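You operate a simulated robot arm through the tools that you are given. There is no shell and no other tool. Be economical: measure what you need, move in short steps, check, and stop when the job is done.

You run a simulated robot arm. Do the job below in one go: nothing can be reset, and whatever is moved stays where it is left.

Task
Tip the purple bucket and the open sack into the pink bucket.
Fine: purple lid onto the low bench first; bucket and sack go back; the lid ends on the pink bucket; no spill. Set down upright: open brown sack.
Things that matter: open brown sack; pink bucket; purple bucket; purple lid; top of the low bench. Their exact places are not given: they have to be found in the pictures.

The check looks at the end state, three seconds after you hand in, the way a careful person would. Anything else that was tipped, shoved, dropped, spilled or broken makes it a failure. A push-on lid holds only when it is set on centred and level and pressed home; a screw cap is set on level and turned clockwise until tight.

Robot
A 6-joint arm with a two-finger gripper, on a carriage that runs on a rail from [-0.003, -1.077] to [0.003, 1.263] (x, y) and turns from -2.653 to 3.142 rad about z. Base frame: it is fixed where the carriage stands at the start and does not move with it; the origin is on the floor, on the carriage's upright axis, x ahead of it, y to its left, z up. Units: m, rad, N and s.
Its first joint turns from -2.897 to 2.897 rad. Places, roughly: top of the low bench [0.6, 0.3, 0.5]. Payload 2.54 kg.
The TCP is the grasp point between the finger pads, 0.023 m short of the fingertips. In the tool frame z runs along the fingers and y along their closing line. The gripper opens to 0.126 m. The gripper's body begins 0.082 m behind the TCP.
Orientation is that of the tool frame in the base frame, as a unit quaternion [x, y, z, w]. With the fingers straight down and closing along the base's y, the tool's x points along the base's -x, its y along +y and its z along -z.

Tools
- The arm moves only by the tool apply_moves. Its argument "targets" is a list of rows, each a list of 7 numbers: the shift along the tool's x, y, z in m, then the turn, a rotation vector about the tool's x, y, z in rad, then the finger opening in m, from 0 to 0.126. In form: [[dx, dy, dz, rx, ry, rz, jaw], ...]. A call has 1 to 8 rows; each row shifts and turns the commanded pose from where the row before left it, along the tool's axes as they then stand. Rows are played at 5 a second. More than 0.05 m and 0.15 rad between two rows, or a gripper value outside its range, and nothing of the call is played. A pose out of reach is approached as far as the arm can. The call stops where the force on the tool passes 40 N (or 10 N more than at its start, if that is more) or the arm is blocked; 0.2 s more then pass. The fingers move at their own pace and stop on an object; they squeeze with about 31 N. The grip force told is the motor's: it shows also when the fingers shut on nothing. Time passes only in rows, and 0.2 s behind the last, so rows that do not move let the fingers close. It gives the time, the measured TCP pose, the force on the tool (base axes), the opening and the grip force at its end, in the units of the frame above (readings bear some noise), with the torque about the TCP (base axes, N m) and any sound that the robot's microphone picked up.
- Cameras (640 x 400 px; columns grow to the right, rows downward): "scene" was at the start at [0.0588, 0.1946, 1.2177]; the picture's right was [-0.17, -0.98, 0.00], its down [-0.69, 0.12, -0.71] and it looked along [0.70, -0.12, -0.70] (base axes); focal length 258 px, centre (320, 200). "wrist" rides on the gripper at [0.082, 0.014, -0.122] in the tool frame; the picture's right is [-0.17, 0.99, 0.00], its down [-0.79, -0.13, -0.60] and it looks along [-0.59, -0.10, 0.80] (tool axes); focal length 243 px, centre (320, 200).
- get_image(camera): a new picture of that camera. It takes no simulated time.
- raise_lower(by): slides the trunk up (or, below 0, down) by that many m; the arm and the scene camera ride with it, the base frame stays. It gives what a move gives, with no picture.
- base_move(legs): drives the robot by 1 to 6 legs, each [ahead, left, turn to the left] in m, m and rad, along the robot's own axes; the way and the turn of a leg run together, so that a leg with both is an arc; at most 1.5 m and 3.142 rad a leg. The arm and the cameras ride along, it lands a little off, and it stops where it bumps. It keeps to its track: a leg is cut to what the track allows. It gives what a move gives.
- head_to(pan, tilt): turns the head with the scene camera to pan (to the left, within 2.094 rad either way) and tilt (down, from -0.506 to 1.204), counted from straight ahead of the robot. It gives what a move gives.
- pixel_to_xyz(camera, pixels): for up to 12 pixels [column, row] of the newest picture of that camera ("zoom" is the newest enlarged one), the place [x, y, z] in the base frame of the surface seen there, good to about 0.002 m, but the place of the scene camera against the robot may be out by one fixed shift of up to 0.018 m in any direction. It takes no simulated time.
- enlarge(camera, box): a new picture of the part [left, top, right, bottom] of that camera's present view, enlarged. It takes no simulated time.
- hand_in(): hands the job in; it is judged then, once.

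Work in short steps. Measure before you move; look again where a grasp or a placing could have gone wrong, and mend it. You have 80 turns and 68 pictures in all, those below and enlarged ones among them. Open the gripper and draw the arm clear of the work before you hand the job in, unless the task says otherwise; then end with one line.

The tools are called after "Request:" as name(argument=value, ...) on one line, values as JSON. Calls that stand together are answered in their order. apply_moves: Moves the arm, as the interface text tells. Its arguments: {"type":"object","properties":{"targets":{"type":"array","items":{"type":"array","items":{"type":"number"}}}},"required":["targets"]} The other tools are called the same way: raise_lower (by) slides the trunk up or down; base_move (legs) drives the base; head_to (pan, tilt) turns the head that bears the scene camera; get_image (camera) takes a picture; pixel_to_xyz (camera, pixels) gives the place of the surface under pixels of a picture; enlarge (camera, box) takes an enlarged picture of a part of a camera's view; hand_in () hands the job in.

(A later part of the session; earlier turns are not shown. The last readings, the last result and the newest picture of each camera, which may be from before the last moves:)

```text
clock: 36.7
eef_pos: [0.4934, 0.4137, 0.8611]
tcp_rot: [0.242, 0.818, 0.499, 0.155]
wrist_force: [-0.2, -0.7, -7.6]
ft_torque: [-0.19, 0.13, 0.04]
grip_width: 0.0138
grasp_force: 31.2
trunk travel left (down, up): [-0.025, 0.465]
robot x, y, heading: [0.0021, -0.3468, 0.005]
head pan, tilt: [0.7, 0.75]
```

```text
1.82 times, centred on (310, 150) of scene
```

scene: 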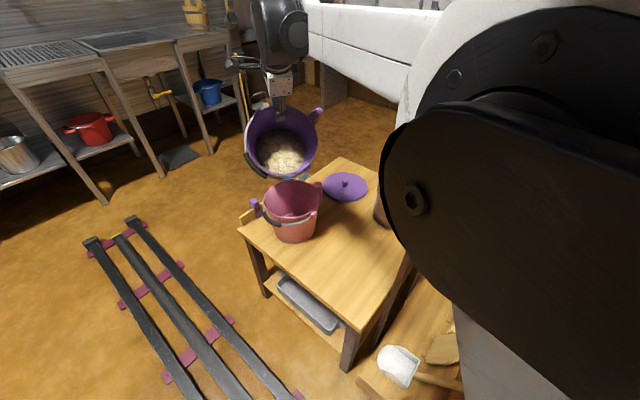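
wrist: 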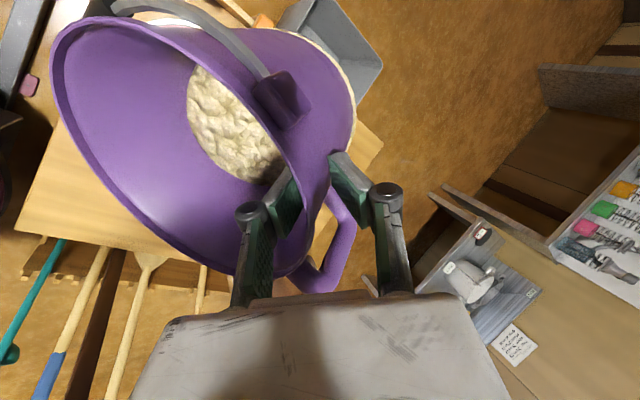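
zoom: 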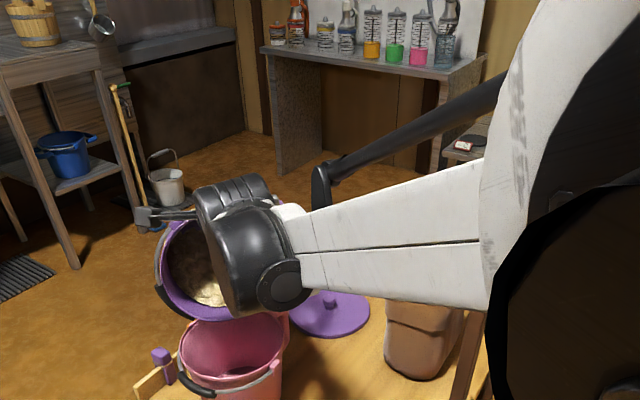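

The fill has slid to the lip but hasn't flowed yet (7.6 N). I tip on to ~115°, drawing the grip back so the lip stays over pink.

Request:
apply_moves(targets=[[0, -0.0049, -0.0141, -0.088, 0, 0, 0], [0, -0.0036, -0.0144, -0.088, 0, 0, 0], [0, -0.0024, -0.0148, -0.088, 0, 0, 0], [0, -0.0011, -0.0149, -0.088, 0, 0, 0], [0, 0.0002, -0.0149, -0.088, 0, 0, 0], [0, 0, 0, 0, 0, 0, 0], [0, 0, 0, 0, 0, 0, 0]])

Request:
enlarge(camera="scene", box=[200, 40, 420, 260])

```text
clock: 38.5
eef_pos: [0.4654, 0.3645, 0.8647]
tcp_rot: [0.206, 0.695, 0.658, 0.204]
wrist_force: [-0.3, -1.3, -4.3]
ft_torque: [-0.24, 0.21, -0.04]
grip_width: 0.0141
grasp_force: 30.6
out of reach, approached as far as the arm can: row 5
trunk travel left (down, up): [-0.025, 0.465]
robot x, y, heading: [0.0022, -0.3484, 0.006]
head pan, tilt: [0.7, 0.75]
stopped in row 7: the arm was blocked; the commanded pose is now the measured one
```

```text
1.82 times, centred on (310, 150) of scene
```

zoom: 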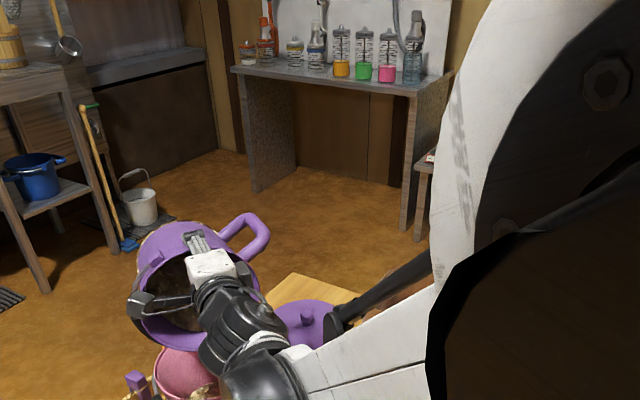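

Force fell to 4.3 N, so the fill has flowed. The arm is at a joint limit here. I look with both cameras.

Request:
get_image(camera="wrist")

Request:
enlarge(camera="scene", box=[220, 130, 340, 300])

```text
31 pictures are left
```

wrist: 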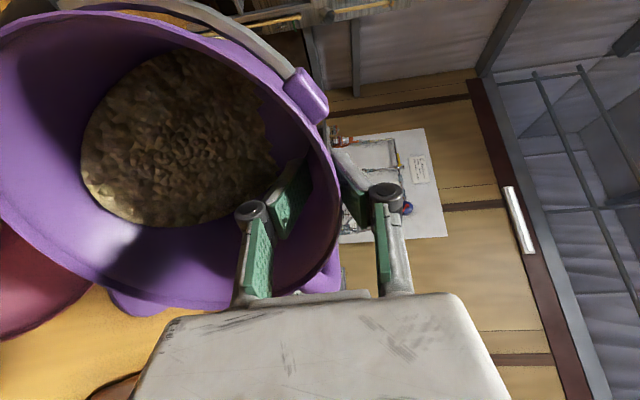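

```text
2.35 times, centred on (280, 215) of scene
```

zoom: 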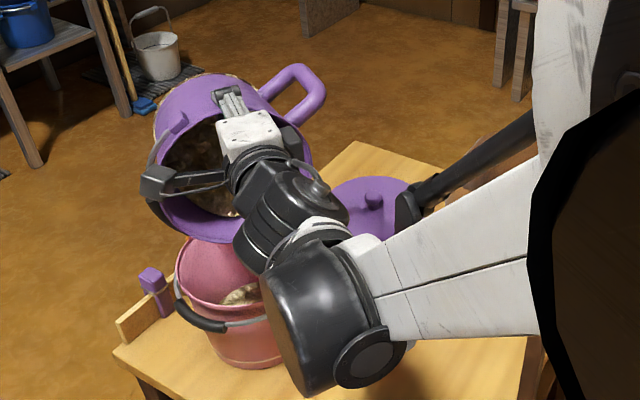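

Some fill is still on the purple bottom, so more tilt is needed. I try further rotation in small steps, with a slight rise.

Request:
apply_moves(targets=[[0, 0.003, -0.01, -0.06, 0, 0, 0], [0, 0.003, -0.01, -0.06, 0, 0, 0], [0, 0.003, -0.01, -0.06, 0, 0, 0], [0, 0.003, -0.01, -0.06, 0, 0, 0], [0, 0, 0, 0, 0, 0, 0]])

```text
clock: 39.7
eef_pos: [0.4647, 0.3559, 0.8685]
tcp_rot: [0.2, 0.682, 0.672, 0.208]
wrist_force: [0.3, 0.6, -5.2]
ft_torque: [-0.23, 0.14, -0.01]
grip_width: 0.0141
grasp_force: 30.6
out of reach, approached as far as the arm can: row 1, 2, 3, 4
trunk travel left (down, up): [-0.025, 0.465]
robot x, y, heading: [-0.0017, -0.3457, 0.002]
head pan, tilt: [0.7, 0.75]
```

The wrist looks near its straight (singular) pose: φ≈89° and it won't go on. I yaw the tool 40° to the right about the vertical, keeping the lip over pink, to bend the wrist out of that pose.

Request:
apply_moves(targets=[[0.006, 0.0033, -0.0046, 0, -0.117, 0, 0], [0.0054, 0.0033, -0.0052, 0, -0.117, 0, 0], [0.0048, 0.0033, -0.0058, 0, -0.117, 0, 0], [0.004, 0.0033, -0.0063, 0, -0.117, 0, 0], [0.0033, 0.0033, -0.0068, 0, -0.117, 0, 0], [0.0026, 0.0033, -0.0071, 0, -0.117, 0, 0], [0, 0, 0, 0, 0, 0, 0]])

Request:
get_image(camera="scene")

```text
clock: 41.5
eef_pos: [0.4486, 0.3598, 0.8761]
tcp_rot: [0.413, 0.598, 0.525, 0.443]
wrist_force: [-1.3, 0.3, -4.9]
ft_torque: [0.01, 0.28, 0.0]
grip_width: 0.014
grasp_force: 31.3
out of reach, approached as far as the arm can: row 2, 3
trunk travel left (down, up): [-0.025, 0.465]
robot x, y, heading: [-0.0039, -0.3481, 0.003]
head pan, tilt: [0.7, 0.75]
stopped in row 7: the arm was blocked; the commanded pose is now the measured one
```

```text
29 pictures are left
```

scene: 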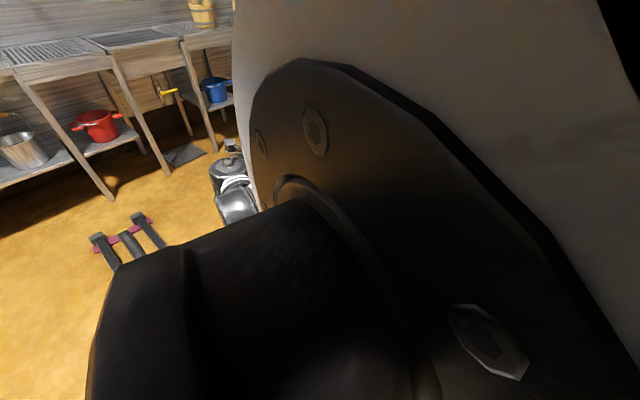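

The tool now points to azimuth 15°, φ≈87°. I try the remaining tip from this wrist posture.

Request:
apply_moves(targets=[[0, 0.003, -0.006, -0.08, 0, 0, 0], [0, 0.003, -0.008, -0.08, 0, 0, 0], [0, 0.003, -0.01, -0.08, 0, 0, 0], [0, 0, 0, 0, 0, 0, 0]])

Request:
get_image(camera="wrist")

```text
clock: 42.5
eef_pos: [0.4189, 0.3557, 0.8846]
tcp_rot: [0.341, 0.57, 0.551, 0.505]
wrist_force: [-0.4, -0.8, -4.1]
ft_torque: [-0.01, 0.22, 0.02]
grip_width: 0.014
grasp_force: 30.8
out of reach, approached as far as the arm can: row 2, 3
trunk travel left (down, up): [-0.025, 0.465]
robot x, y, heading: [-0.0017, -0.3499, 0.001]
head pan, tilt: [0.7, 0.75]
```

```text
28 pictures are left
```

wrist: 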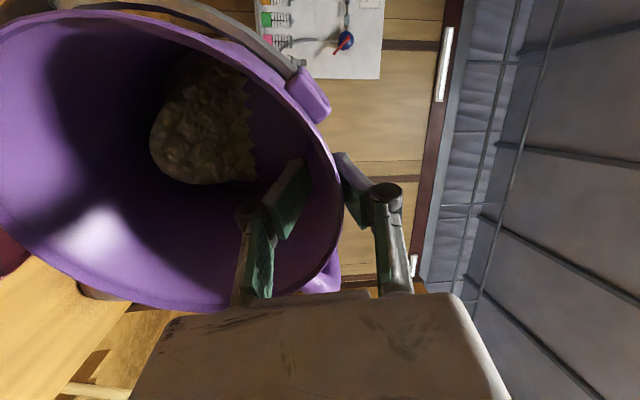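

The remaining fill has shrunk (tool φ≈97°). I try more rotation with a slight pull-back.

Request:
apply_moves(targets=[[0, 0, -0.006, -0.07, 0, 0, 0], [0, 0, -0.006, -0.07, 0, 0, 0], [0, 0, -0.006, -0.07, 0, 0, 0], [0, 0, 0, -0.07, 0, 0, 0], [0, 0, 0, 0, 0, 0, 0]])

Request:
get_image(camera="wrist")

```text
clock: 43.7
eef_pos: [0.3644, 0.358, 0.8819]
tcp_rot: [0.254, 0.523, 0.581, 0.569]
wrist_force: [-0.6, 0.6, -2.4]
ft_torque: [-0.01, 0.22, -0.02]
grip_width: 0.0141
grasp_force: 30.4
out of reach, approached as far as the arm can: row 1, 2, 3, 4
trunk travel left (down, up): [-0.025, 0.465]
robot x, y, heading: [-0.0, -0.3484, 0.003]
head pan, tilt: [0.7, 0.75]
```

```text
27 pictures are left
```

wrist: 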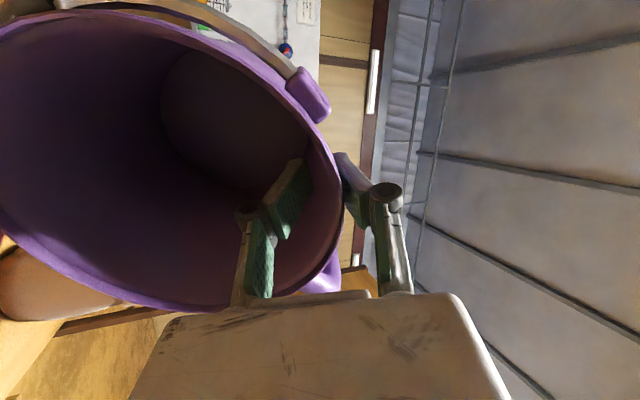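

The purple bucket is empty (2.4 N) and the lip stayed over pink. I tip it back upright while rising a little.

Request:
apply_moves(targets=[[-0.006, 0.018, 0.006, 0, 0, 0, 0], [-0.006, 0.018, 0.006, 0.06, 0, 0, 0], [0, 0.01, 0, 0.13, 0, 0, 0], [0, 0.01, 0, 0.13, 0, 0, 0], [0, 0, 0, 0.13, 0, 0, 0], [0, 0, 0, 0.13, 0, 0, 0], [0, 0, 0, 0.13, 0, 0, 0], [0, 0, 0, 0.13, 0, 0, 0]])

Request:
apply_moves(targets=[[0, 0, 0, 0.13, 0, 0, 0], [0, 0, 0, 0.13, 0, 0, 0], [0, 0, 0, 0.13, 0, 0, 0], [0, 0, 0, 0.1, 0, 0, 0], [0, 0, 0, 0, 0, 0, 0]])

Request:
get_image(camera="scene")

```text
clock: 44.9
eef_pos: [0.3719, 0.4115, 0.9015]
tcp_rot: [0.375, 0.626, 0.467, 0.5]
wrist_force: [-0.1, -0.2, -2.4]
ft_torque: [0.03, 0.15, -0.01]
grip_width: 0.0141
grasp_force: 31.2
out of reach, approached as far as the arm can: row 1
trunk travel left (down, up): [-0.025, 0.465]
robot x, y, heading: [0.0034, -0.3502, 0.007]
head pan, tilt: [0.7, 0.75]
stopped in row 6: the arm was blocked; the commanded pose is now the measured one
```

```text
clock: 46.1
eef_pos: [0.3702, 0.4194, 0.8983]
tcp_rot: [0.485, 0.721, 0.301, 0.393]
wrist_force: [0.8, 0.8, -2.1]
ft_torque: [0.08, 0.01, -0.01]
grip_width: 0.0139
grasp_force: 30.9
trunk travel left (down, up): [-0.025, 0.465]
robot x, y, heading: [0.0018, -0.3475, -0.002]
head pan, tilt: [0.7, 0.75]
```

```text
26 pictures are left
```

scene: 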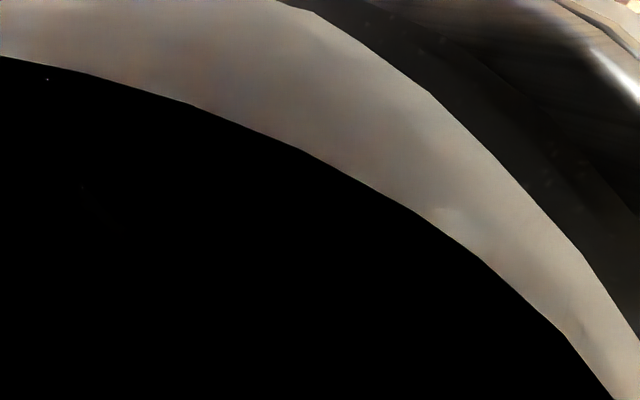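

The scene camera is masked by the elbow. I rotate the tool to straight-down with its y axis at azimuth 55° (computed vector (0.859,0.603,−0.521)), which also extends the arm again.

Request:
apply_moves(targets=[[0, 0, 0, 0.1074, 0.0754, -0.0651, 0], [0, 0, 0, 0.1074, 0.0754, -0.0651, 0], [0, 0, 0, 0.1074, 0.0754, -0.0651, 0], [0, 0, 0, 0.1074, 0.0754, -0.0651, 0], [0, 0, 0, 0.1074, 0.0754, -0.0651, 0], [0, 0, 0, 0.1074, 0.0754, -0.0651, 0], [0, 0, 0, 0.1074, 0.0754, -0.0651, 0], [0, 0, 0, 0.1074, 0.0754, -0.0651, 0]])

Request:
head_to(pan=0.7, tilt=0.7)

Request:
get_image(camera="scene")

```text
clock: 47.9
eef_pos: [0.3661, 0.4131, 0.9022]
tcp_rot: [0.299, 0.954, 0.0, -0.001]
wrist_force: [-1.3, -0.6, -1.7]
ft_torque: [0.17, -0.17, 0.02]
grip_width: 0.0136
grasp_force: 31.6
trunk travel left (down, up): [-0.025, 0.465]
robot x, y, heading: [-0.003, -0.3463, 0.004]
head pan, tilt: [0.7, 0.75]
```

```text
clock: 48.5
eef_pos: [0.3679, 0.4127, 0.9022]
tcp_rot: [0.3, 0.954, 0.0, 0.0]
wrist_force: [0.9, 0.6, -2.5]
ft_torque: [0.13, -0.1, -0.01]
grip_width: 0.0137
grasp_force: 31.0
trunk travel left (down, up): [-0.025, 0.465]
robot x, y, heading: [-0.0009, -0.3474, 0.007]
head pan, tilt: [0.7, 0.7]
```

```text
25 pictures are left
```

scene: 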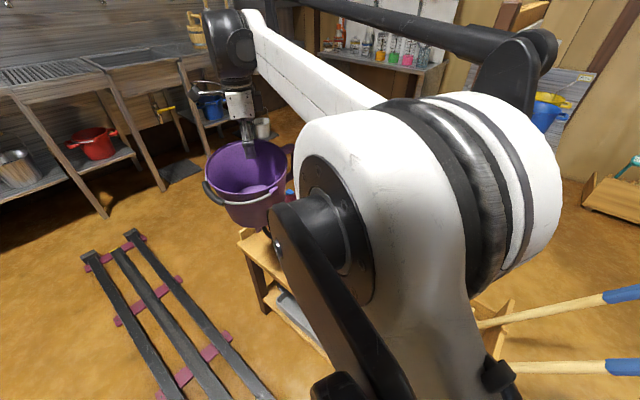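

The empty bucket hangs at (210–290,140–225). I move it back above its place, rotating 0.3 rad inward to cancel the sag, then measure the rim for level.

Request:
apply_moves(targets=[[-0.034, -0.0152, 0, 0, 0, 0, 0], [-0.034, -0.0152, 0, 0, 0, 0, 0], [-0.034, -0.0152, 0, 0, 0, 0, 0], [-0.034, -0.0152, 0, 0, 0, 0, 0], [-0.034, -0.0152, 0, 0, 0, 0, 0], [-0.034, -0.0152, 0, 0.1, 0, 0, 0], [-0.034, -0.0152, 0, 0.1, 0, 0, 0], [0, 0, 0, 0.1, 0, 0, 0]])

Request:
head_to(pan=0.55, tilt=0.6)

Request:
get_image(camera="scene")

Request:
get_image(camera="wrist")

```text
clock: 50.3
eef_pos: [0.4997, 0.1865, 0.9035]
tcp_rot: [0.297, 0.943, -0.142, -0.045]
wrist_force: [0.3, -0.5, -2.8]
ft_torque: [0.23, -0.17, -0.01]
grip_width: 0.0139
grasp_force: 31.1
trunk travel left (down, up): [-0.025, 0.465]
robot x, y, heading: [0.0001, -0.348, 0.004]
head pan, tilt: [0.7, 0.7]
```

```text
clock: 51.0
eef_pos: [0.5, 0.1882, 0.9043]
tcp_rot: [0.296, 0.944, -0.141, -0.046]
wrist_force: [-0.5, 0.1, -3.6]
ft_torque: [0.19, -0.16, 0.01]
grip_width: 0.0139
grasp_force: 31.0
trunk travel left (down, up): [-0.025, 0.465]
robot x, y, heading: [0.0008, -0.3506, 0.005]
head pan, tilt: [0.55, 0.6]
```

```text
24 pictures are left
```

scene: 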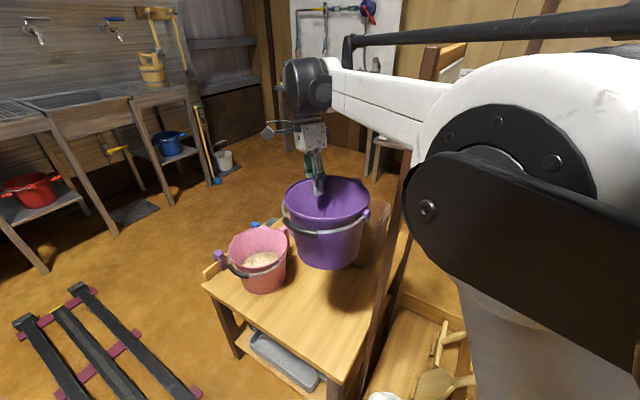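

```text
23 pictures are left
```

wrist: 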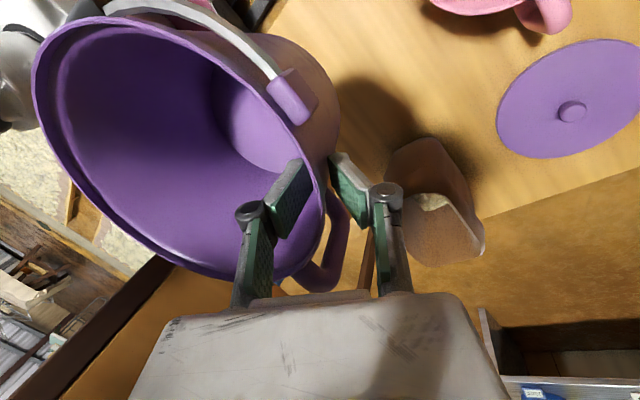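

Pink holds the fill and the bench looks clean. I measure the held bucket's rim heights for level.

Request:
pixel_to_xyz(camera="wrist", pixels=[[37, 65], [36, 100], [60, 155], [110, 215], [190, 262], [310, 150], [225, 60], [120, 16], [265, 105], [230, 110]])

Request:
pixel_to_xyz(camera="scene", pixels=[[285, 205], [366, 205], [330, 232], [330, 262], [300, 255], [355, 258], [262, 258], [240, 300]])

```text
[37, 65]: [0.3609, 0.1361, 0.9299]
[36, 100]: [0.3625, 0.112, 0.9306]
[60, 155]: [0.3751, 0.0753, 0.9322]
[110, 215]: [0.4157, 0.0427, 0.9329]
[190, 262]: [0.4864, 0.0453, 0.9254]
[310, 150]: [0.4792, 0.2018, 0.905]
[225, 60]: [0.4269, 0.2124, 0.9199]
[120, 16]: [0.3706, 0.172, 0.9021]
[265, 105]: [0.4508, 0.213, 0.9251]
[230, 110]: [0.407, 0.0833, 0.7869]
```

```text
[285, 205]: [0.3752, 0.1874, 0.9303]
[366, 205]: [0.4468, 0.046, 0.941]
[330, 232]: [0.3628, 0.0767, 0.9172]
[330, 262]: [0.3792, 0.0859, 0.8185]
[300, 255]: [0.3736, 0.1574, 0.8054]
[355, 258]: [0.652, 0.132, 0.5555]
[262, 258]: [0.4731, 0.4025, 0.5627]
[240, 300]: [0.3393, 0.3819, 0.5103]
```

The far rim is about 0.011 higher than the near one, so I rotate back 0.07 rad, correct x by 5 mm, and descend to ~0.02 m above the bench.

Request:
apply_moves(targets=[[-0.0041, 0.0028, 0, -0.07, 0, 0, 0], [0, 0.0097, 0.0419, 0, 0, 0, 0], [0, 0.0097, 0.0419, 0, 0, 0, 0], [0, 0.0097, 0.0419, 0, 0, 0, 0], [0, 0.0097, 0.0419, 0, 0, 0, 0], [0, 0.0097, 0.0419, 0, 0, 0, 0], [0, 0.0097, 0.0419, 0, 0, 0, 0], [0, 0, 0, 0, 0, 0, 0]])

Request:
apply_moves(targets=[[0, 0.0018, 0.0078, 0, 0, 0, 0], [0, 0.0011, 0.0049, 0, 0, 0, 0], [0, 0.0009, 0.0039, 0, 0, 0, 0], [0, 0, 0, 0, 0, 0, 0]])

Request:
get_image(camera="wrist")

```text
clock: 52.8
eef_pos: [0.5072, 0.1908, 0.6454]
tcp_rot: [0.298, 0.948, -0.109, -0.034]
wrist_force: [-0.2, 0.2, -2.3]
ft_torque: [0.19, -0.14, -0.01]
grip_width: 0.014
grasp_force: 31.2
trunk travel left (down, up): [-0.025, 0.465]
robot x, y, heading: [0.0009, -0.3488, 0.002]
head pan, tilt: [0.55, 0.6]
```

```text
clock: 53.8
eef_pos: [0.507, 0.1891, 0.6304]
tcp_rot: [0.298, 0.948, -0.108, -0.035]
wrist_force: [8.5, 5.8, 24.3]
ft_torque: [0.27, 0.13, -0.09]
grip_width: 0.0141
grasp_force: 31.3
trunk travel left (down, up): [-0.025, 0.465]
robot x, y, heading: [0.0015, -0.3471, 0.001]
head pan, tilt: [0.55, 0.6]
```

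```text
22 pictures are left
```

wrist: 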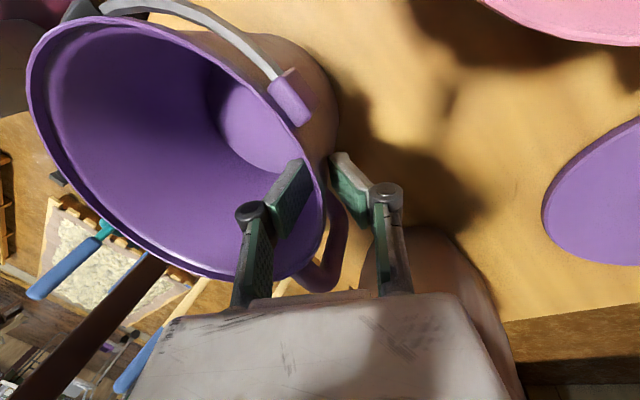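

It touched down at 24 N. I ease up 4 mm, open, and withdraw along the fingers.

Request:
apply_moves(targets=[[0, -0.0008, -0.0035, 0, 0, 0, 0], [0, 0, 0, 0, 0, 0, 0.02], [0, 0, 0, 0, 0, 0, 0.04], [0, 0, 0, 0, 0, 0, 0.05], [0, 0, -0.02, 0, 0, 0, 0.05], [0, 0, -0.04, 0, 0, 0, 0.05], [0, 0, -0.04, 0, 0, 0, 0.05], [0, 0, -0.04, 0, 0, 0, 0.05]])

Request:
get_image(camera="wrist")

Request:
enlarge(camera="scene", box=[190, 130, 430, 330])

```text
clock: 55.6
eef_pos: [0.5243, 0.214, 0.7677]
tcp_rot: [0.298, 0.948, -0.109, -0.034]
wrist_force: [0.2, 0.2, -0.5]
ft_torque: [-0.03, -0.01, 0.0]
grip_width: 0.05
grasp_force: 0.0
trunk travel left (down, up): [-0.025, 0.465]
robot x, y, heading: [-0.0002, -0.3468, 0.005]
head pan, tilt: [0.55, 0.6]
```

```text
21 pictures are left
```

wrist: 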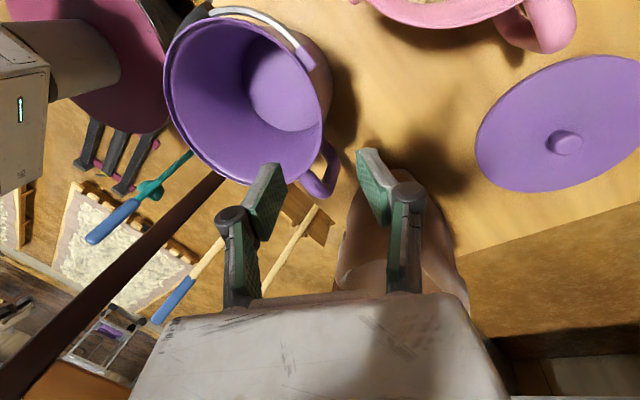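

```text
2.00 times, centred on (310, 230) of scene
```

zoom: 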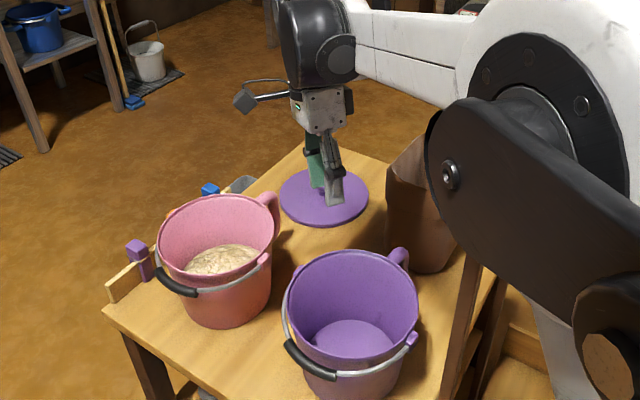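

Purple bucket is back upright, pink has the fill, and nothing was spilled. For the sack I'll work from the other side so the arm clears the divider: rise, square the tool (closing along x), then drive the carriage to y≈0.3.

Request:
apply_moves(targets=[[0, 0, -0.04, 0, 0, 0, 0.05], [0, 0, -0.04, -0.11, 0, 0, 0.05], [0, 0, -0.04, -0.108, 0, 0, 0.05], [0, 0, -0.04, 0, 0, 0.13, 0.05], [0, 0, 0, 0, 0, 0.14, 0.05], [0, 0, 0, 0, 0, 0.14, 0.05], [0, 0, 0, 0, 0, 0.14, 0.05], [0, 0, 0, 0, 0, 0.14, 0.05]])

Request:
apply_moves(targets=[[0, 0, 0, 0, 0, 0.135, 0.05], [0, 0, 0, 0, 0, 0.135, 0.05], [0, 0, 0, 0, 0, 0, 0.05]])

Request:
base_move(legs=[[0, 0.65, 0]])

```text
clock: 57.4
eef_pos: [0.5376, 0.233, 0.9269]
tcp_rot: [0.605, 0.796, -0.005, 0.0]
wrist_force: [0.1, -0.4, 0.9]
ft_torque: [0.02, 0.0, 0.0]
grip_width: 0.0501
grasp_force: 0.1
trunk travel left (down, up): [-0.025, 0.465]
robot x, y, heading: [0.0012, -0.3522, 0.008]
head pan, tilt: [0.55, 0.6]
```

```text
clock: 58.2
eef_pos: [0.5374, 0.2345, 0.9258]
tcp_rot: [0.707, 0.707, -0.006, 0.001]
wrist_force: [0.0, 0.3, -0.4]
ft_torque: [0.04, 0.03, -0.01]
grip_width: 0.0501
grasp_force: 0.1
trunk travel left (down, up): [-0.025, 0.465]
robot x, y, heading: [0.0021, -0.3479, 0.005]
head pan, tilt: [0.55, 0.6]
```

```text
clock: 61.8
eef_pos: [0.5376, 0.8733, 0.9272]
tcp_rot: [0.705, 0.71, -0.005, 0.0]
wrist_force: [0.1, -0.6, -0.1]
ft_torque: [0.02, 0.01, 0.01]
grip_width: 0.0503
grasp_force: 0.2
trunk travel left (down, up): [-0.025, 0.465]
robot x, y, heading: [-0.0012, 0.2914, 0.01]
head pan, tilt: [0.55, 0.6]
```

Now I swing the arm across to above the sack near (0.76,0.14), staying high at z≈0.9.

Request:
apply_moves(targets=[[-0.0458, 0.0138, 0, 0, 0, 0, 0.05], [-0.0458, 0.0138, 0, 0, 0, 0, 0.05], [-0.0458, 0.0138, 0, 0, 0, 0, 0.05], [-0.0458, 0.0138, 0, 0, 0, 0, 0.05], [-0.0458, 0.0138, 0, 0, 0, 0, 0.05], [-0.0458, 0.0138, 0, 0, 0, 0, 0.05], [-0.0458, 0.0138, 0, 0, 0, 0, 0.05], [-0.0458, 0.0138, 0, 0, 0, 0, 0.05]])

Request:
apply_moves(targets=[[-0.0458, 0.0138, 0.005, 0, 0, 0, 0.05], [-0.0458, 0.0138, 0.005, 0, 0, 0, 0.05], [-0.0458, 0.0138, 0.005, 0, 0, 0, 0.05], [-0.0458, 0.0138, 0.005, 0, 0, 0, 0.05], [-0.0458, 0.0138, 0.005, 0, 0, 0, 0.05], [-0.0458, 0.0138, 0.005, 0, 0, 0, 0.05], [-0.0458, 0.0138, 0.005, 0, 0, 0, 0.05], [0, 0, 0, 0, 0, 0, 0.05]])

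Request:
get_image(camera="wrist")

```text
clock: 63.6
eef_pos: [0.6511, 0.5075, 0.9285]
tcp_rot: [0.705, 0.71, -0.006, 0.002]
wrist_force: [0.2, 0.6, 0.0]
ft_torque: [-0.1, -0.06, 0.01]
grip_width: 0.0501
grasp_force: 0.0
trunk travel left (down, up): [-0.025, 0.465]
robot x, y, heading: [0.0003, 0.2888, 0.014]
head pan, tilt: [0.55, 0.6]
```

```text
clock: 65.4
eef_pos: [0.7491, 0.1901, 0.8948]
tcp_rot: [0.705, 0.709, -0.005, 0.001]
wrist_force: [-0.6, 0.2, 0.0]
ft_torque: [0.01, 0.0, -0.03]
grip_width: 0.05
grasp_force: 0.1
trunk travel left (down, up): [-0.025, 0.465]
robot x, y, heading: [0.0002, 0.2913, 0.011]
head pan, tilt: [0.55, 0.6]
```

```text
19 pictures are left
```

wrist: 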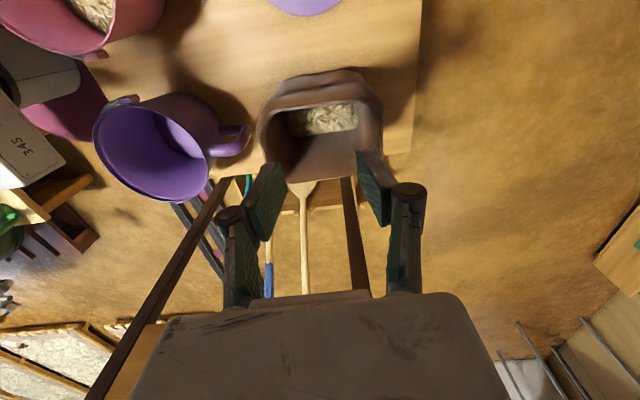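

I measure the sack's mouth rim, especially the +x wall (right side, near (375,130)), and the fill.

Request:
enlarge(camera="wrist", box=[235, 50, 405, 200])

Request:
pixel_to_xyz(camera="wrist", pixels=[[381, 120], [378, 100], [380, 145], [372, 130], [262, 130], [272, 130], [325, 108], [320, 84], [325, 175], [330, 120], [350, 178], [352, 150]])

```text
2.67 times, centred on (320, 125) of wrist
```

zoom: 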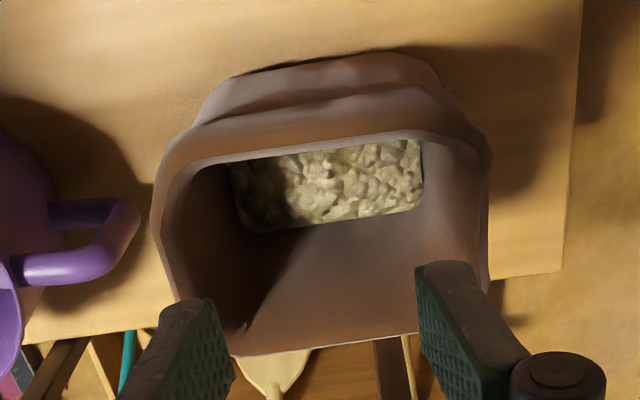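

```text
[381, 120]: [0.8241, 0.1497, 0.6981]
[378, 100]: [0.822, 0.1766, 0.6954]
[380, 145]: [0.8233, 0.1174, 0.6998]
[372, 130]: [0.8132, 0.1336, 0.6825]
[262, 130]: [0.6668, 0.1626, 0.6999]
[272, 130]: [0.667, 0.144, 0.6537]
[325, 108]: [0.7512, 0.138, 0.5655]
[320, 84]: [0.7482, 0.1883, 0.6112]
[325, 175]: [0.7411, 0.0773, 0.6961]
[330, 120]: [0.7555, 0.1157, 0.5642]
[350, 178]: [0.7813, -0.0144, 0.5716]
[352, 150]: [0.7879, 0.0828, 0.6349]
```

The mouth spans x 0.666–0.824, y 0.077–0.192, z 0.698, with fill at 0.565. I'll pinch the +x wall at (0.818,0.133), going above it first.

Request:
apply_moves(targets=[[-0.0285, 0.0345, 0, 0, 0, 0, 0.06], [-0.0285, 0.0345, 0, 0, 0, 0, 0.06], [0, 0, 0.04, 0, 0, 0, 0.06], [0, 0, 0.04, 0, 0, 0, 0.06], [0, 0, 0.04, 0, 0, 0, 0.06], [0, 0, 0.035, 0, 0, 0, 0.06], [0, 0, 0, 0, 0, 0, 0.06]])

Request:
get_image(camera="wrist")

```text
clock: 67.0
eef_pos: [0.8171, 0.1305, 0.7387]
tcp_rot: [0.705, 0.709, -0.005, 0.001]
wrist_force: [0.6, 0.2, -0.3]
ft_torque: [-0.02, -0.01, 0.02]
grip_width: 0.0598
grasp_force: 0.0
trunk travel left (down, up): [-0.025, 0.465]
robot x, y, heading: [0.001, 0.2874, 0.008]
head pan, tilt: [0.55, 0.6]
```

```text
17 pictures are left
```

wrist: 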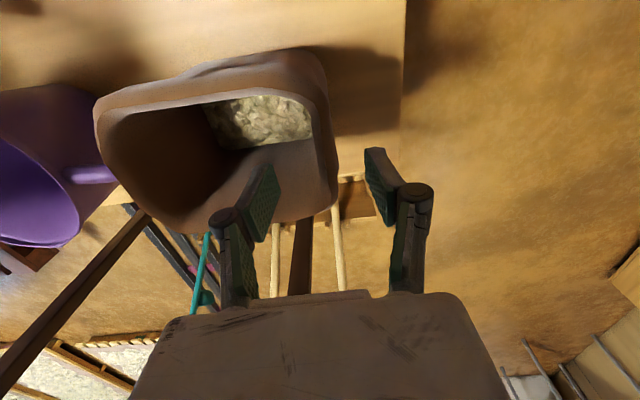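

The wall at column ~335 lies between the tips. I descend 0.062 and close.

Request:
apply_moves(targets=[[0, 0, 0.03, 0, 0, 0, 0.06], [0, 0, 0.032, 0, 0, 0, 0.06], [0, 0, 0, 0, 0, 0, 0.03], [0, 0, 0, 0, 0, 0, 0], [0, 0, 0, 0, 0, 0, 0], [0, 0, 0, 0, 0, 0, 0]])

Request:
apply_moves(targets=[[0, 0, -0.015, 0, 0, 0, 0], [0, 0, -0.02, 0, 0, 0, 0], [0, 0, -0.02, 0, 0, 0, 0], [0, 0, -0.02, 0, 0, 0, 0], [0, 0, 0, 0, 0, 0, 0]])

Request:
get_image(camera="wrist")

```text
clock: 68.4
eef_pos: [0.8171, 0.1304, 0.6774]
tcp_rot: [0.704, 0.71, -0.005, 0.001]
wrist_force: [0.3, 0.6, -0.1]
ft_torque: [0.08, -0.05, -0.18]
grip_width: 0.0131
grasp_force: 30.8
trunk travel left (down, up): [-0.025, 0.465]
robot x, y, heading: [-0.0001, 0.2903, 0.009]
head pan, tilt: [0.55, 0.6]
```

```text
clock: 69.6
eef_pos: [0.8166, 0.1295, 0.7523]
tcp_rot: [0.705, 0.71, -0.005, 0.001]
wrist_force: [-0.2, 0.0, -5.7]
ft_torque: [0.02, -0.31, 0.03]
grip_width: 0.0136
grasp_force: 31.1
trunk travel left (down, up): [-0.025, 0.465]
robot x, y, heading: [0.005, 0.2881, 0.006]
head pan, tilt: [0.55, 0.6]
```

```text
16 pictures are left
```

wrist: 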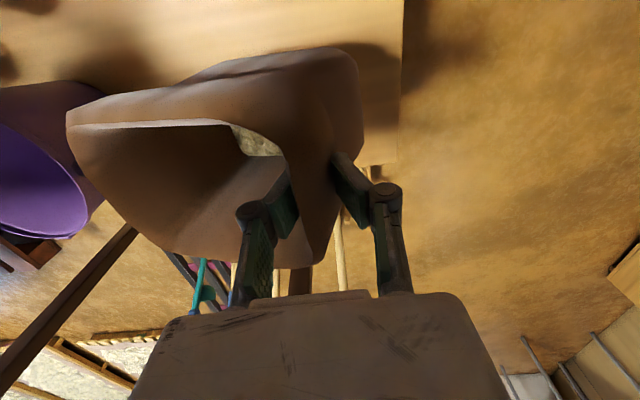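

Sack lifted at 5.7 N, grip steady. I lift to z≈0.92, draw back to x≈0.62, and drive the carriage toward +y for a right-turned pour pose.

Request:
apply_moves(targets=[[0, 0, -0.03, 0, 0, 0, 0], [0, 0, -0.045, 0, 0, 0, 0], [0, 0, -0.045, 0, 0, 0, 0], [0, 0, -0.045, 0, 0, 0, 0], [0.005, -0.04, 0, 0, 0, 0, 0], [0.005, -0.045, 0, 0, 0, 0, 0], [0.005, -0.045, 0, 0, 0, 0, 0], [0.005, -0.045, 0, 0, 0, 0, 0]])

Request:
base_move(legs=[[0, 0.5, 0]])

Request:
apply_moves(targets=[[-0.04, -0.01, 0, 0, 0, 0.08, 0], [-0.045, -0.003, 0, 0, 0, 0.1, 0], [-0.045, 0, 0, 0, 0, 0.1, 0], [-0.045, 0.005, 0, 0, 0, 0.1, 0], [-0.045, 0.01, 0, 0, 0, 0.1, 0], [-0.045, 0.015, 0, 0, 0, 0.1, 0], [-0.03, 0.015, 0, 0, 0, 0.1, 0], [0, 0, 0, 0, 0, 0, 0]])

```text
clock: 71.4
eef_pos: [0.6433, 0.1486, 0.919]
tcp_rot: [0.704, 0.71, -0.006, 0.0]
wrist_force: [1.9, 0.6, -6.6]
ft_torque: [0.01, -0.25, -0.01]
grip_width: 0.0136
grasp_force: 31.7
trunk travel left (down, up): [-0.025, 0.465]
robot x, y, heading: [0.0025, 0.2887, 0.005]
head pan, tilt: [0.55, 0.6]
```

```text
clock: 74.3
eef_pos: [0.6459, 0.6537, 0.9191]
tcp_rot: [0.703, 0.711, -0.006, 0.0]
wrist_force: [0.0, 0.0, -5.6]
ft_torque: [-0.01, -0.32, 0.04]
grip_width: 0.0135
grasp_force: 31.6
trunk travel left (down, up): [-0.025, 0.465]
robot x, y, heading: [0.0031, 0.7936, 0.015]
head pan, tilt: [0.55, 0.6]
```

```text
clock: 76.2
eef_pos: [0.5946, 0.3527, 0.9242]
tcp_rot: [0.9, 0.435, -0.004, 0.002]
wrist_force: [1.1, 0.1, -5.4]
ft_torque: [-0.21, -0.28, -0.01]
grip_width: 0.0136
grasp_force: 30.8
trunk travel left (down, up): [-0.025, 0.465]
robot x, y, heading: [-0.0012, 0.79, 0.006]
head pan, tilt: [0.55, 0.6]
```

Grip unchanged. I drive 0.33 m further to +y (robot ≈1.12), then bring the sack over pink along azimuth ≈−59°.

Request:
base_move(legs=[[0, 0.33, 0]])

Request:
apply_moves(targets=[[-0.03, 0.012, 0, 0, 0, 0, 0], [-0.045, 0.018, 0, 0, 0, 0, 0], [-0.045, 0.018, 0, 0, 0, 0, 0], [-0.045, 0.018, 0, 0, 0, 0, 0], [-0.045, 0.018, 0, 0, 0, 0, 0], [-0.045, 0.018, 0, 0, 0, 0, 0], [-0.045, 0.018, 0, 0, 0, 0, 0], [-0.045, 0.018, 0, 0, 0, 0, 0]])

Request:
apply_moves(targets=[[-0.022, 0.011, 0, 0, 0, 0.09, 0], [0, 0, 0, 0, 0, 0.14, 0], [0, 0, 0, 0, 0, 0.137, 0], [0, 0, 0, 0, 0, 0, 0]])

Request:
head_to(pan=-0.85, tilt=0.65)

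Request:
get_image(camera="scene")

```text
clock: 78.3
eef_pos: [0.5932, 0.6793, 0.9241]
tcp_rot: [0.901, 0.434, -0.004, 0.002]
wrist_force: [-0.4, -0.1, -5.2]
ft_torque: [-0.18, -0.19, -0.01]
grip_width: 0.0136
grasp_force: 30.8
trunk travel left (down, up): [-0.025, 0.465]
robot x, y, heading: [0.0024, 1.1199, 0.008]
head pan, tilt: [0.55, 0.6]
```

```text
clock: 80.1
eef_pos: [0.4775, 0.3525, 0.9178]
tcp_rot: [0.901, 0.433, -0.004, 0.003]
wrist_force: [-0.2, 0.4, -5.1]
ft_torque: [-0.23, -0.22, -0.02]
grip_width: 0.0135
grasp_force: 31.2
out of reach, approached as far as the arm can: row 7, 8
trunk travel left (down, up): [-0.025, 0.465]
robot x, y, heading: [0.0033, 1.1182, 0.01]
head pan, tilt: [0.55, 0.6]
```

```text
clock: 81.1
eef_pos: [0.4655, 0.3422, 0.9112]
tcp_rot: [0.965, 0.261, -0.005, 0.004]
wrist_force: [0.1, 0.3, -5.4]
ft_torque: [-0.23, -0.13, -0.01]
grip_width: 0.0135
grasp_force: 30.9
out of reach, approached as far as the arm can: row 1
trunk travel left (down, up): [-0.025, 0.465]
robot x, y, heading: [0.0036, 1.1206, 0.007]
head pan, tilt: [0.55, 0.6]
```

```text
clock: 82.7
eef_pos: [0.4651, 0.3411, 0.9113]
tcp_rot: [0.965, 0.263, -0.004, 0.004]
wrist_force: [-0.3, -0.1, -6.3]
ft_torque: [-0.28, -0.17, -0.01]
grip_width: 0.0136
grasp_force: 31.8
trunk travel left (down, up): [-0.025, 0.465]
robot x, y, heading: [0.0002, 1.1173, 0.009]
head pan, tilt: [-0.85, 0.649]
```

```text
15 pictures are left
```

scene: 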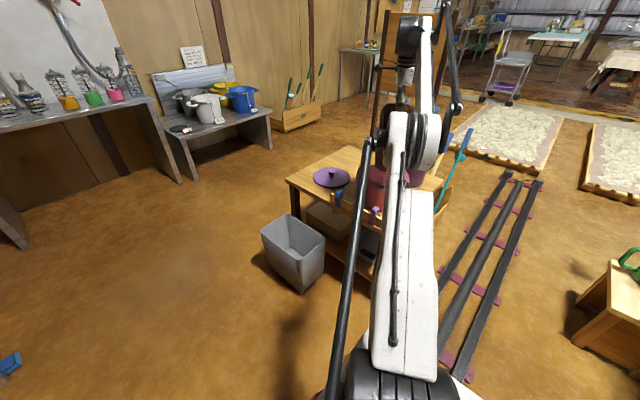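

The arm is near full stretch and the sack is hidden behind it, but azimuths agree (tool −59.5°, TCP −59.1°). I tip about 1.04 rad, easing down and outward so the lip goes over pink's centre.

Request:
apply_moves(targets=[[0, 0, 0, -0.1, 0, 0, 0], [0, 0, 0, -0.13, 0, 0, 0], [0, 0, 0, -0.13, 0, 0, 0], [0, 0, 0, -0.13, 0, 0, 0], [0, -0.0007, 0.0123, -0.13, 0, 0, 0], [0, -0.0022, 0.0121, -0.13, 0, 0, 0], [0, -0.0039, 0.0117, -0.13, 0, 0, 0], [0, -0.0053, 0.0111, -0.1, 0, 0, 0]])

Request:
enlarge(camera="scene", box=[300, 20, 480, 230])

Request:
get_image(camera="wrist")

```text
clock: 84.5
eef_pos: [0.4763, 0.3248, 0.8678]
tcp_rot: [0.85, 0.233, 0.119, 0.458]
wrist_force: [-0.9, -0.3, -5.6]
ft_torque: [0.22, 0.13, -0.03]
grip_width: 0.0133
grasp_force: 31.3
trunk travel left (down, up): [-0.025, 0.465]
robot x, y, heading: [0.0031, 1.1177, 0.006]
head pan, tilt: [-0.85, 0.649]
```

```text
1.90 times, centred on (390, 125) of scene
```

zoom: 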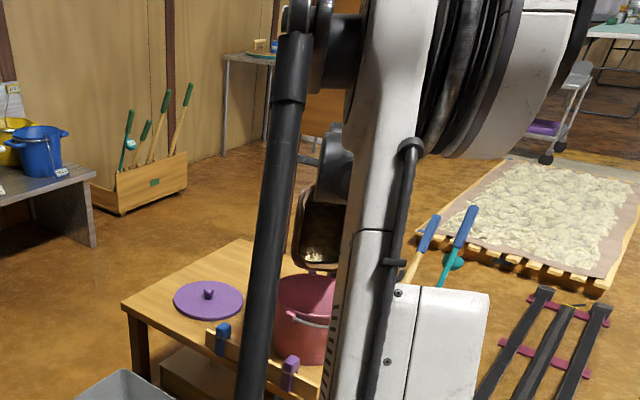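

```text
13 pictures are left
```

wrist: 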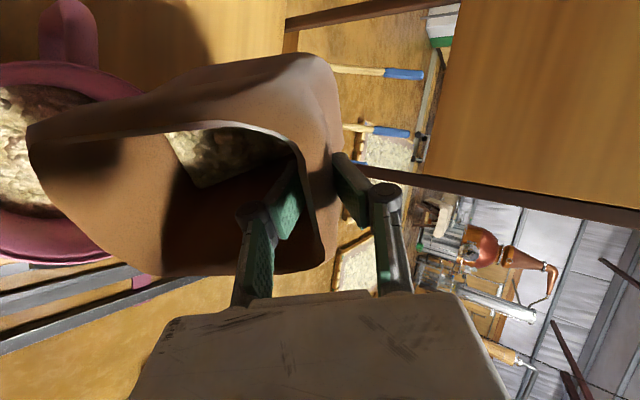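

Sack mouth is just above pink with the fill still inside (5.6 N). I check the lip against pink's rim.

Request:
pixel_to_xyz(camera="zoom", pixels=[[318, 269], [300, 266], [334, 268], [300, 200], [276, 292], [306, 276], [300, 310], [318, 258]])

Request:
pixel_to_xyz(camera="wrist", pixels=[[30, 150], [50, 200], [100, 250], [30, 125], [100, 80], [60, 262], [5, 258], [310, 180], [300, 230]])

```text
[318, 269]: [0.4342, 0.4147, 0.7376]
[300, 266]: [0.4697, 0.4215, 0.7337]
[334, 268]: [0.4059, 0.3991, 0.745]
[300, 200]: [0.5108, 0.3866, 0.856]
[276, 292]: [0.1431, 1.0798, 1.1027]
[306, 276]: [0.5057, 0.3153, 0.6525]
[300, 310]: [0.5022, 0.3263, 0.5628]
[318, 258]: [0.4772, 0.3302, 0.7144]
```

```text
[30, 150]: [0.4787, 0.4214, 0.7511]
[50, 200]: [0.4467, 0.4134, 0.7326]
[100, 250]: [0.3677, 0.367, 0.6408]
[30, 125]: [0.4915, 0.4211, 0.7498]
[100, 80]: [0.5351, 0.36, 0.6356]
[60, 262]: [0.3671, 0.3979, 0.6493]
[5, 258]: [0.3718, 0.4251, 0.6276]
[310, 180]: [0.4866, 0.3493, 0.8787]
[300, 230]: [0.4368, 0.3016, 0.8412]
```

The lip is ~0.045 m short of pink's centre (robot side). Turning 0.35 rad about the grip carries it over the centre, so I do that without shifting.

Request:
apply_moves(targets=[[0, 0, 0, -0.09, 0, 0, 0], [0, 0, 0, -0.09, 0, 0, 0], [0, 0, 0, -0.09, 0, 0, 0], [0, 0, 0, -0.09, 0, 0, 0], [0, 0, 0, 0, 0, 0, 0]])

Request:
pixel_to_xyz(camera="wrist", pixels=[[310, 180]])

```text
clock: 85.7
eef_pos: [0.4763, 0.3241, 0.8662]
tcp_rot: [0.754, 0.208, 0.16, 0.602]
wrist_force: [-0.2, -0.8, -5.4]
ft_torque: [0.25, 0.17, 0.02]
grip_width: 0.0132
grasp_force: 31.0
trunk travel left (down, up): [-0.025, 0.465]
robot x, y, heading: [0.0047, 1.1208, 0.006]
head pan, tilt: [-0.85, 0.649]
```

```text
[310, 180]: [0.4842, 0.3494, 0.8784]
```

Still 5.4 N at φ≈77°. I tip on toward φ≈105°, drawing back so the lip stays over centre.

Request:
apply_moves(targets=[[0, -0.0048, -0.0117, -0.08, 0, 0, 0], [0, -0.0037, -0.0121, -0.08, 0, 0, 0], [0, -0.0029, -0.0125, -0.08, 0, 0, 0], [0, -0.0018, -0.0125, -0.08, 0, 0, 0], [0, -0.0009, -0.0127, -0.08, 0, 0, 0], [0, 0.0002, -0.0126, -0.08, 0, 0, 0], [0, 0, 0, 0, 0, 0, 0], [0, 0, 0, 0, 0, 0, 0]])

Request:
get_image(camera="wrist")

```text
clock: 87.5
eef_pos: [0.4653, 0.3684, 0.8575]
tcp_rot: [0.645, 0.196, 0.207, 0.709]
wrist_force: [0.3, 0.2, -6.1]
ft_torque: [0.39, 0.24, 0.0]
grip_width: 0.0132
grasp_force: 31.0
out of reach, approached as far as the arm can: row 3, 4, 5, 6
trunk travel left (down, up): [-0.025, 0.465]
robot x, y, heading: [0.004, 1.1168, 0.008]
head pan, tilt: [-0.85, 0.649]
```

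```text
12 pictures are left
```

wrist: 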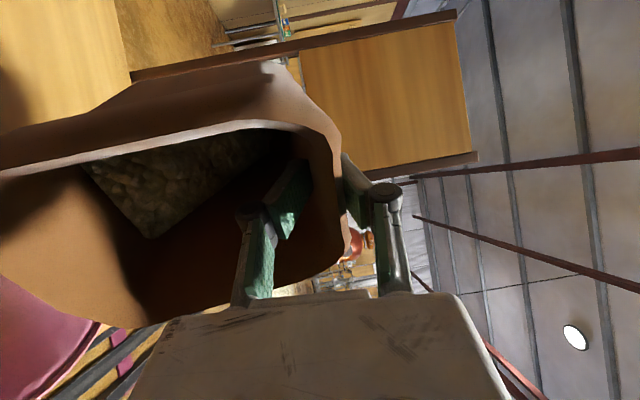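

Still ~5.5 N at φ≈95°, and the wrist is near its straight pose again. As before, I yaw the tool 40° about the vertical (the lip lies right under the grip) to bend the wrist.

Request:
apply_moves(targets=[[0, 0, 0, -0.001, 0.1165, 0.0106, 0], [0, 0, 0, -0.001, 0.1165, 0.0106, 0], [0, 0, 0, -0.001, 0.1165, 0.0106, 0], [0, 0, 0, -0.001, 0.1165, 0.0106, 0], [0, 0, 0, -0.001, 0.1165, 0.0106, 0], [0, 0, 0, -0.001, 0.1165, 0.0106, 0], [0, 0, 0, 0, 0, 0, 0]])

Request:
enlarge(camera="scene", box=[280, 20, 460, 230])

```text
clock: 89.0
eef_pos: [0.4641, 0.3682, 0.8576]
tcp_rot: [0.539, 0.406, 0.439, 0.593]
wrist_force: [0.4, -0.4, -5.8]
ft_torque: [0.12, 0.42, 0.02]
grip_width: 0.0135
grasp_force: 30.9
trunk travel left (down, up): [-0.025, 0.465]
robot x, y, heading: [-0.0003, 1.1217, 0.007]
head pan, tilt: [-0.85, 0.649]
```

```text
1.90 times, centred on (370, 125) of scene
```

zoom: 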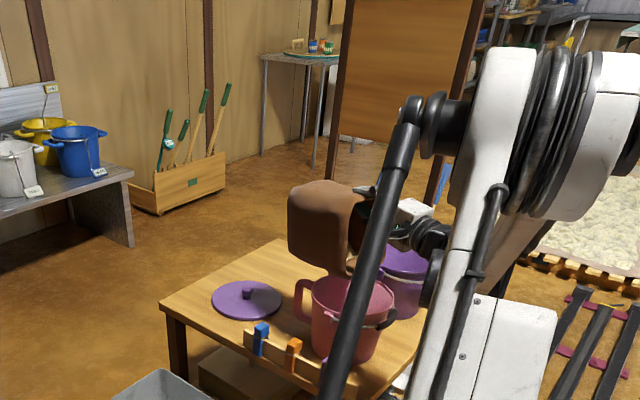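

No limit now and the view is clear: the sack is tipped over pink. I continue tipping 0.5 rad, drawing back 0.012 per row.

Request:
apply_moves(targets=[[0, 0, -0.01, -0.09, 0, 0, 0], [0, 0, -0.01, -0.09, 0, 0, 0], [0, 0.001, -0.01, -0.09, 0, 0, 0], [0, 0.002, -0.01, -0.09, 0, 0, 0], [0, 0, 0, 0, 0, 0, 0], [0, 0, 0, 0, 0, 0, 0]])

Request:
enlarge(camera="scene", box=[280, 20, 460, 230])

```text
clock: 90.5
eef_pos: [0.4263, 0.3793, 0.8529]
tcp_rot: [0.424, 0.322, 0.504, 0.68]
wrist_force: [0.3, -1.1, -1.1]
ft_torque: [0.06, 0.17, 0.02]
grip_width: 0.013
grasp_force: 31.2
trunk travel left (down, up): [-0.025, 0.465]
robot x, y, heading: [-0.002, 1.1227, 0.008]
head pan, tilt: [-0.85, 0.649]
```

```text
1.90 times, centred on (370, 125) of scene
```

zoom: 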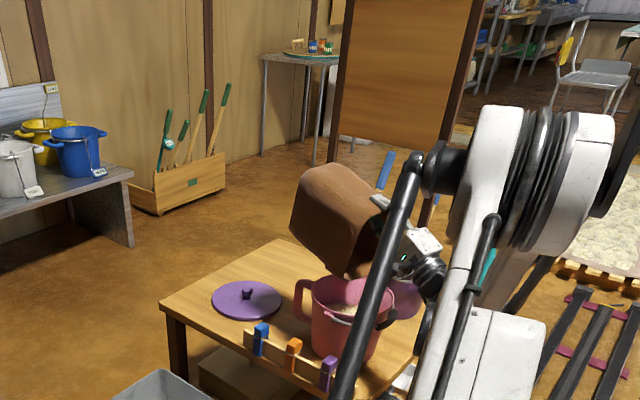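

Force fell to 1.1 N: the sack has emptied. I check inside for leftovers.

Request:
get_image(camera="wrist")

```text
9 pictures are left
```

wrist: 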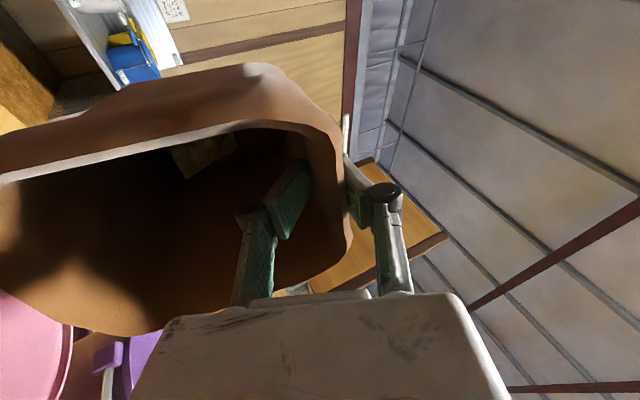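

A little fill may remain in the corner at (205,150). I tip 0.27 rad further and wait, then recheck the force.

Request:
apply_moves(targets=[[0, 0.002, -0.009, -0.09, 0, 0, 0], [0, 0.002, -0.009, -0.09, 0, 0, 0], [0, 0.002, -0.009, -0.09, 0, 0, 0], [0, 0, 0, 0, 0, 0, 0], [0, 0, 0, 0, 0, 0, 0]])

Request:
get_image(camera="wrist")

```text
clock: 91.7
eef_pos: [0.4013, 0.3868, 0.8424]
tcp_rot: [0.328, 0.249, 0.543, 0.732]
wrist_force: [-0.2, 0.2, -1.3]
ft_torque: [0.04, 0.05, 0.04]
grip_width: 0.0129
grasp_force: 31.0
trunk travel left (down, up): [-0.025, 0.465]
robot x, y, heading: [0.0024, 1.1186, 0.005]
head pan, tilt: [-0.85, 0.649]
```

```text
8 pictures are left
```

wrist: 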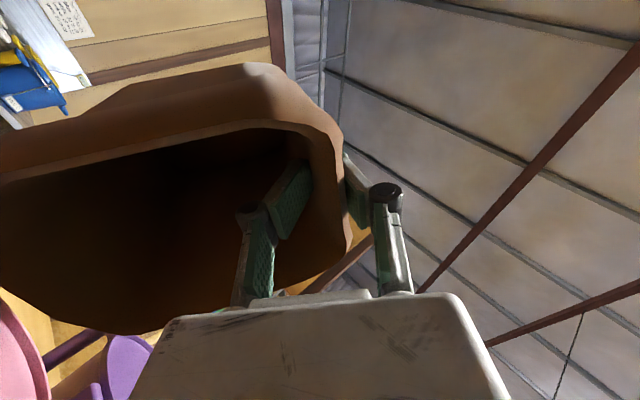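

The sack is empty. I raise and tip it back upright.

Request:
apply_moves(targets=[[0, 0.028, 0.025, 0, 0, 0, 0], [0, 0.03, 0.025, 0.08, 0, 0, 0], [0, 0, 0, 0.14, 0, 0, 0], [0, 0, 0, 0.14, 0, 0, 0], [0, 0, 0, 0.14, 0, 0, 0], [0, 0, 0, 0.14, 0, 0, 0], [0, 0, 0, 0.14, 0, 0, 0], [0, 0, 0, 0.14, 0, 0, 0]])

Request:
apply_moves(targets=[[0, 0, 0, 0.14, 0, 0, 0], [0, 0, 0, 0.14, 0, 0, 0], [0, 0, 0, 0.14, 0, 0, 0], [0, 0, 0, 0.14, 0, 0, 0], [0, 0, 0, 0.14, 0, 0, 0], [0, 0, 0, 0.14, 0, 0, 0], [0, 0, 0, 0.14, 0, 0, 0], [0, 0, 0, 0.14, 0, 0, 0]])

Request:
apply_moves(targets=[[0, 0, 0, 0.12, 0, 0, 0], [0, 0, 0, 0.12, 0, 0, 0], [0, 0, 0, 0.0, 0, 0, 0]])

```text
clock: 93.5
eef_pos: [0.4008, 0.3897, 0.9193]
tcp_rot: [0.62, 0.465, 0.375, 0.509]
wrist_force: [0.1, -1.1, -1.0]
ft_torque: [0.0, 0.06, 0.03]
grip_width: 0.013
grasp_force: 31.4
trunk travel left (down, up): [-0.025, 0.465]
robot x, y, heading: [0.0028, 1.1191, 0.009]
head pan, tilt: [-0.85, 0.649]
```

```text
clock: 95.2
eef_pos: [0.3991, 0.3875, 0.9195]
tcp_rot: [0.796, 0.592, 0.069, 0.103]
wrist_force: [-1.1, -0.2, -0.4]
ft_torque: [-0.06, -0.06, -0.01]
grip_width: 0.0125
grasp_force: 31.4
trunk travel left (down, up): [-0.025, 0.465]
robot x, y, heading: [0.0037, 1.1185, 0.007]
head pan, tilt: [-0.85, 0.649]
```

```text
clock: 96.0
eef_pos: [0.4019, 0.3887, 0.9219]
tcp_rot: [0.802, 0.597, -0.001, 0.007]
wrist_force: [-0.3, 0.8, -1.3]
ft_torque: [-0.01, -0.08, 0.03]
grip_width: 0.0126
grasp_force: 30.9
trunk travel left (down, up): [-0.025, 0.465]
robot x, y, heading: [0.0028, 1.1192, 0.011]
head pan, tilt: [-0.85, 0.649]
```

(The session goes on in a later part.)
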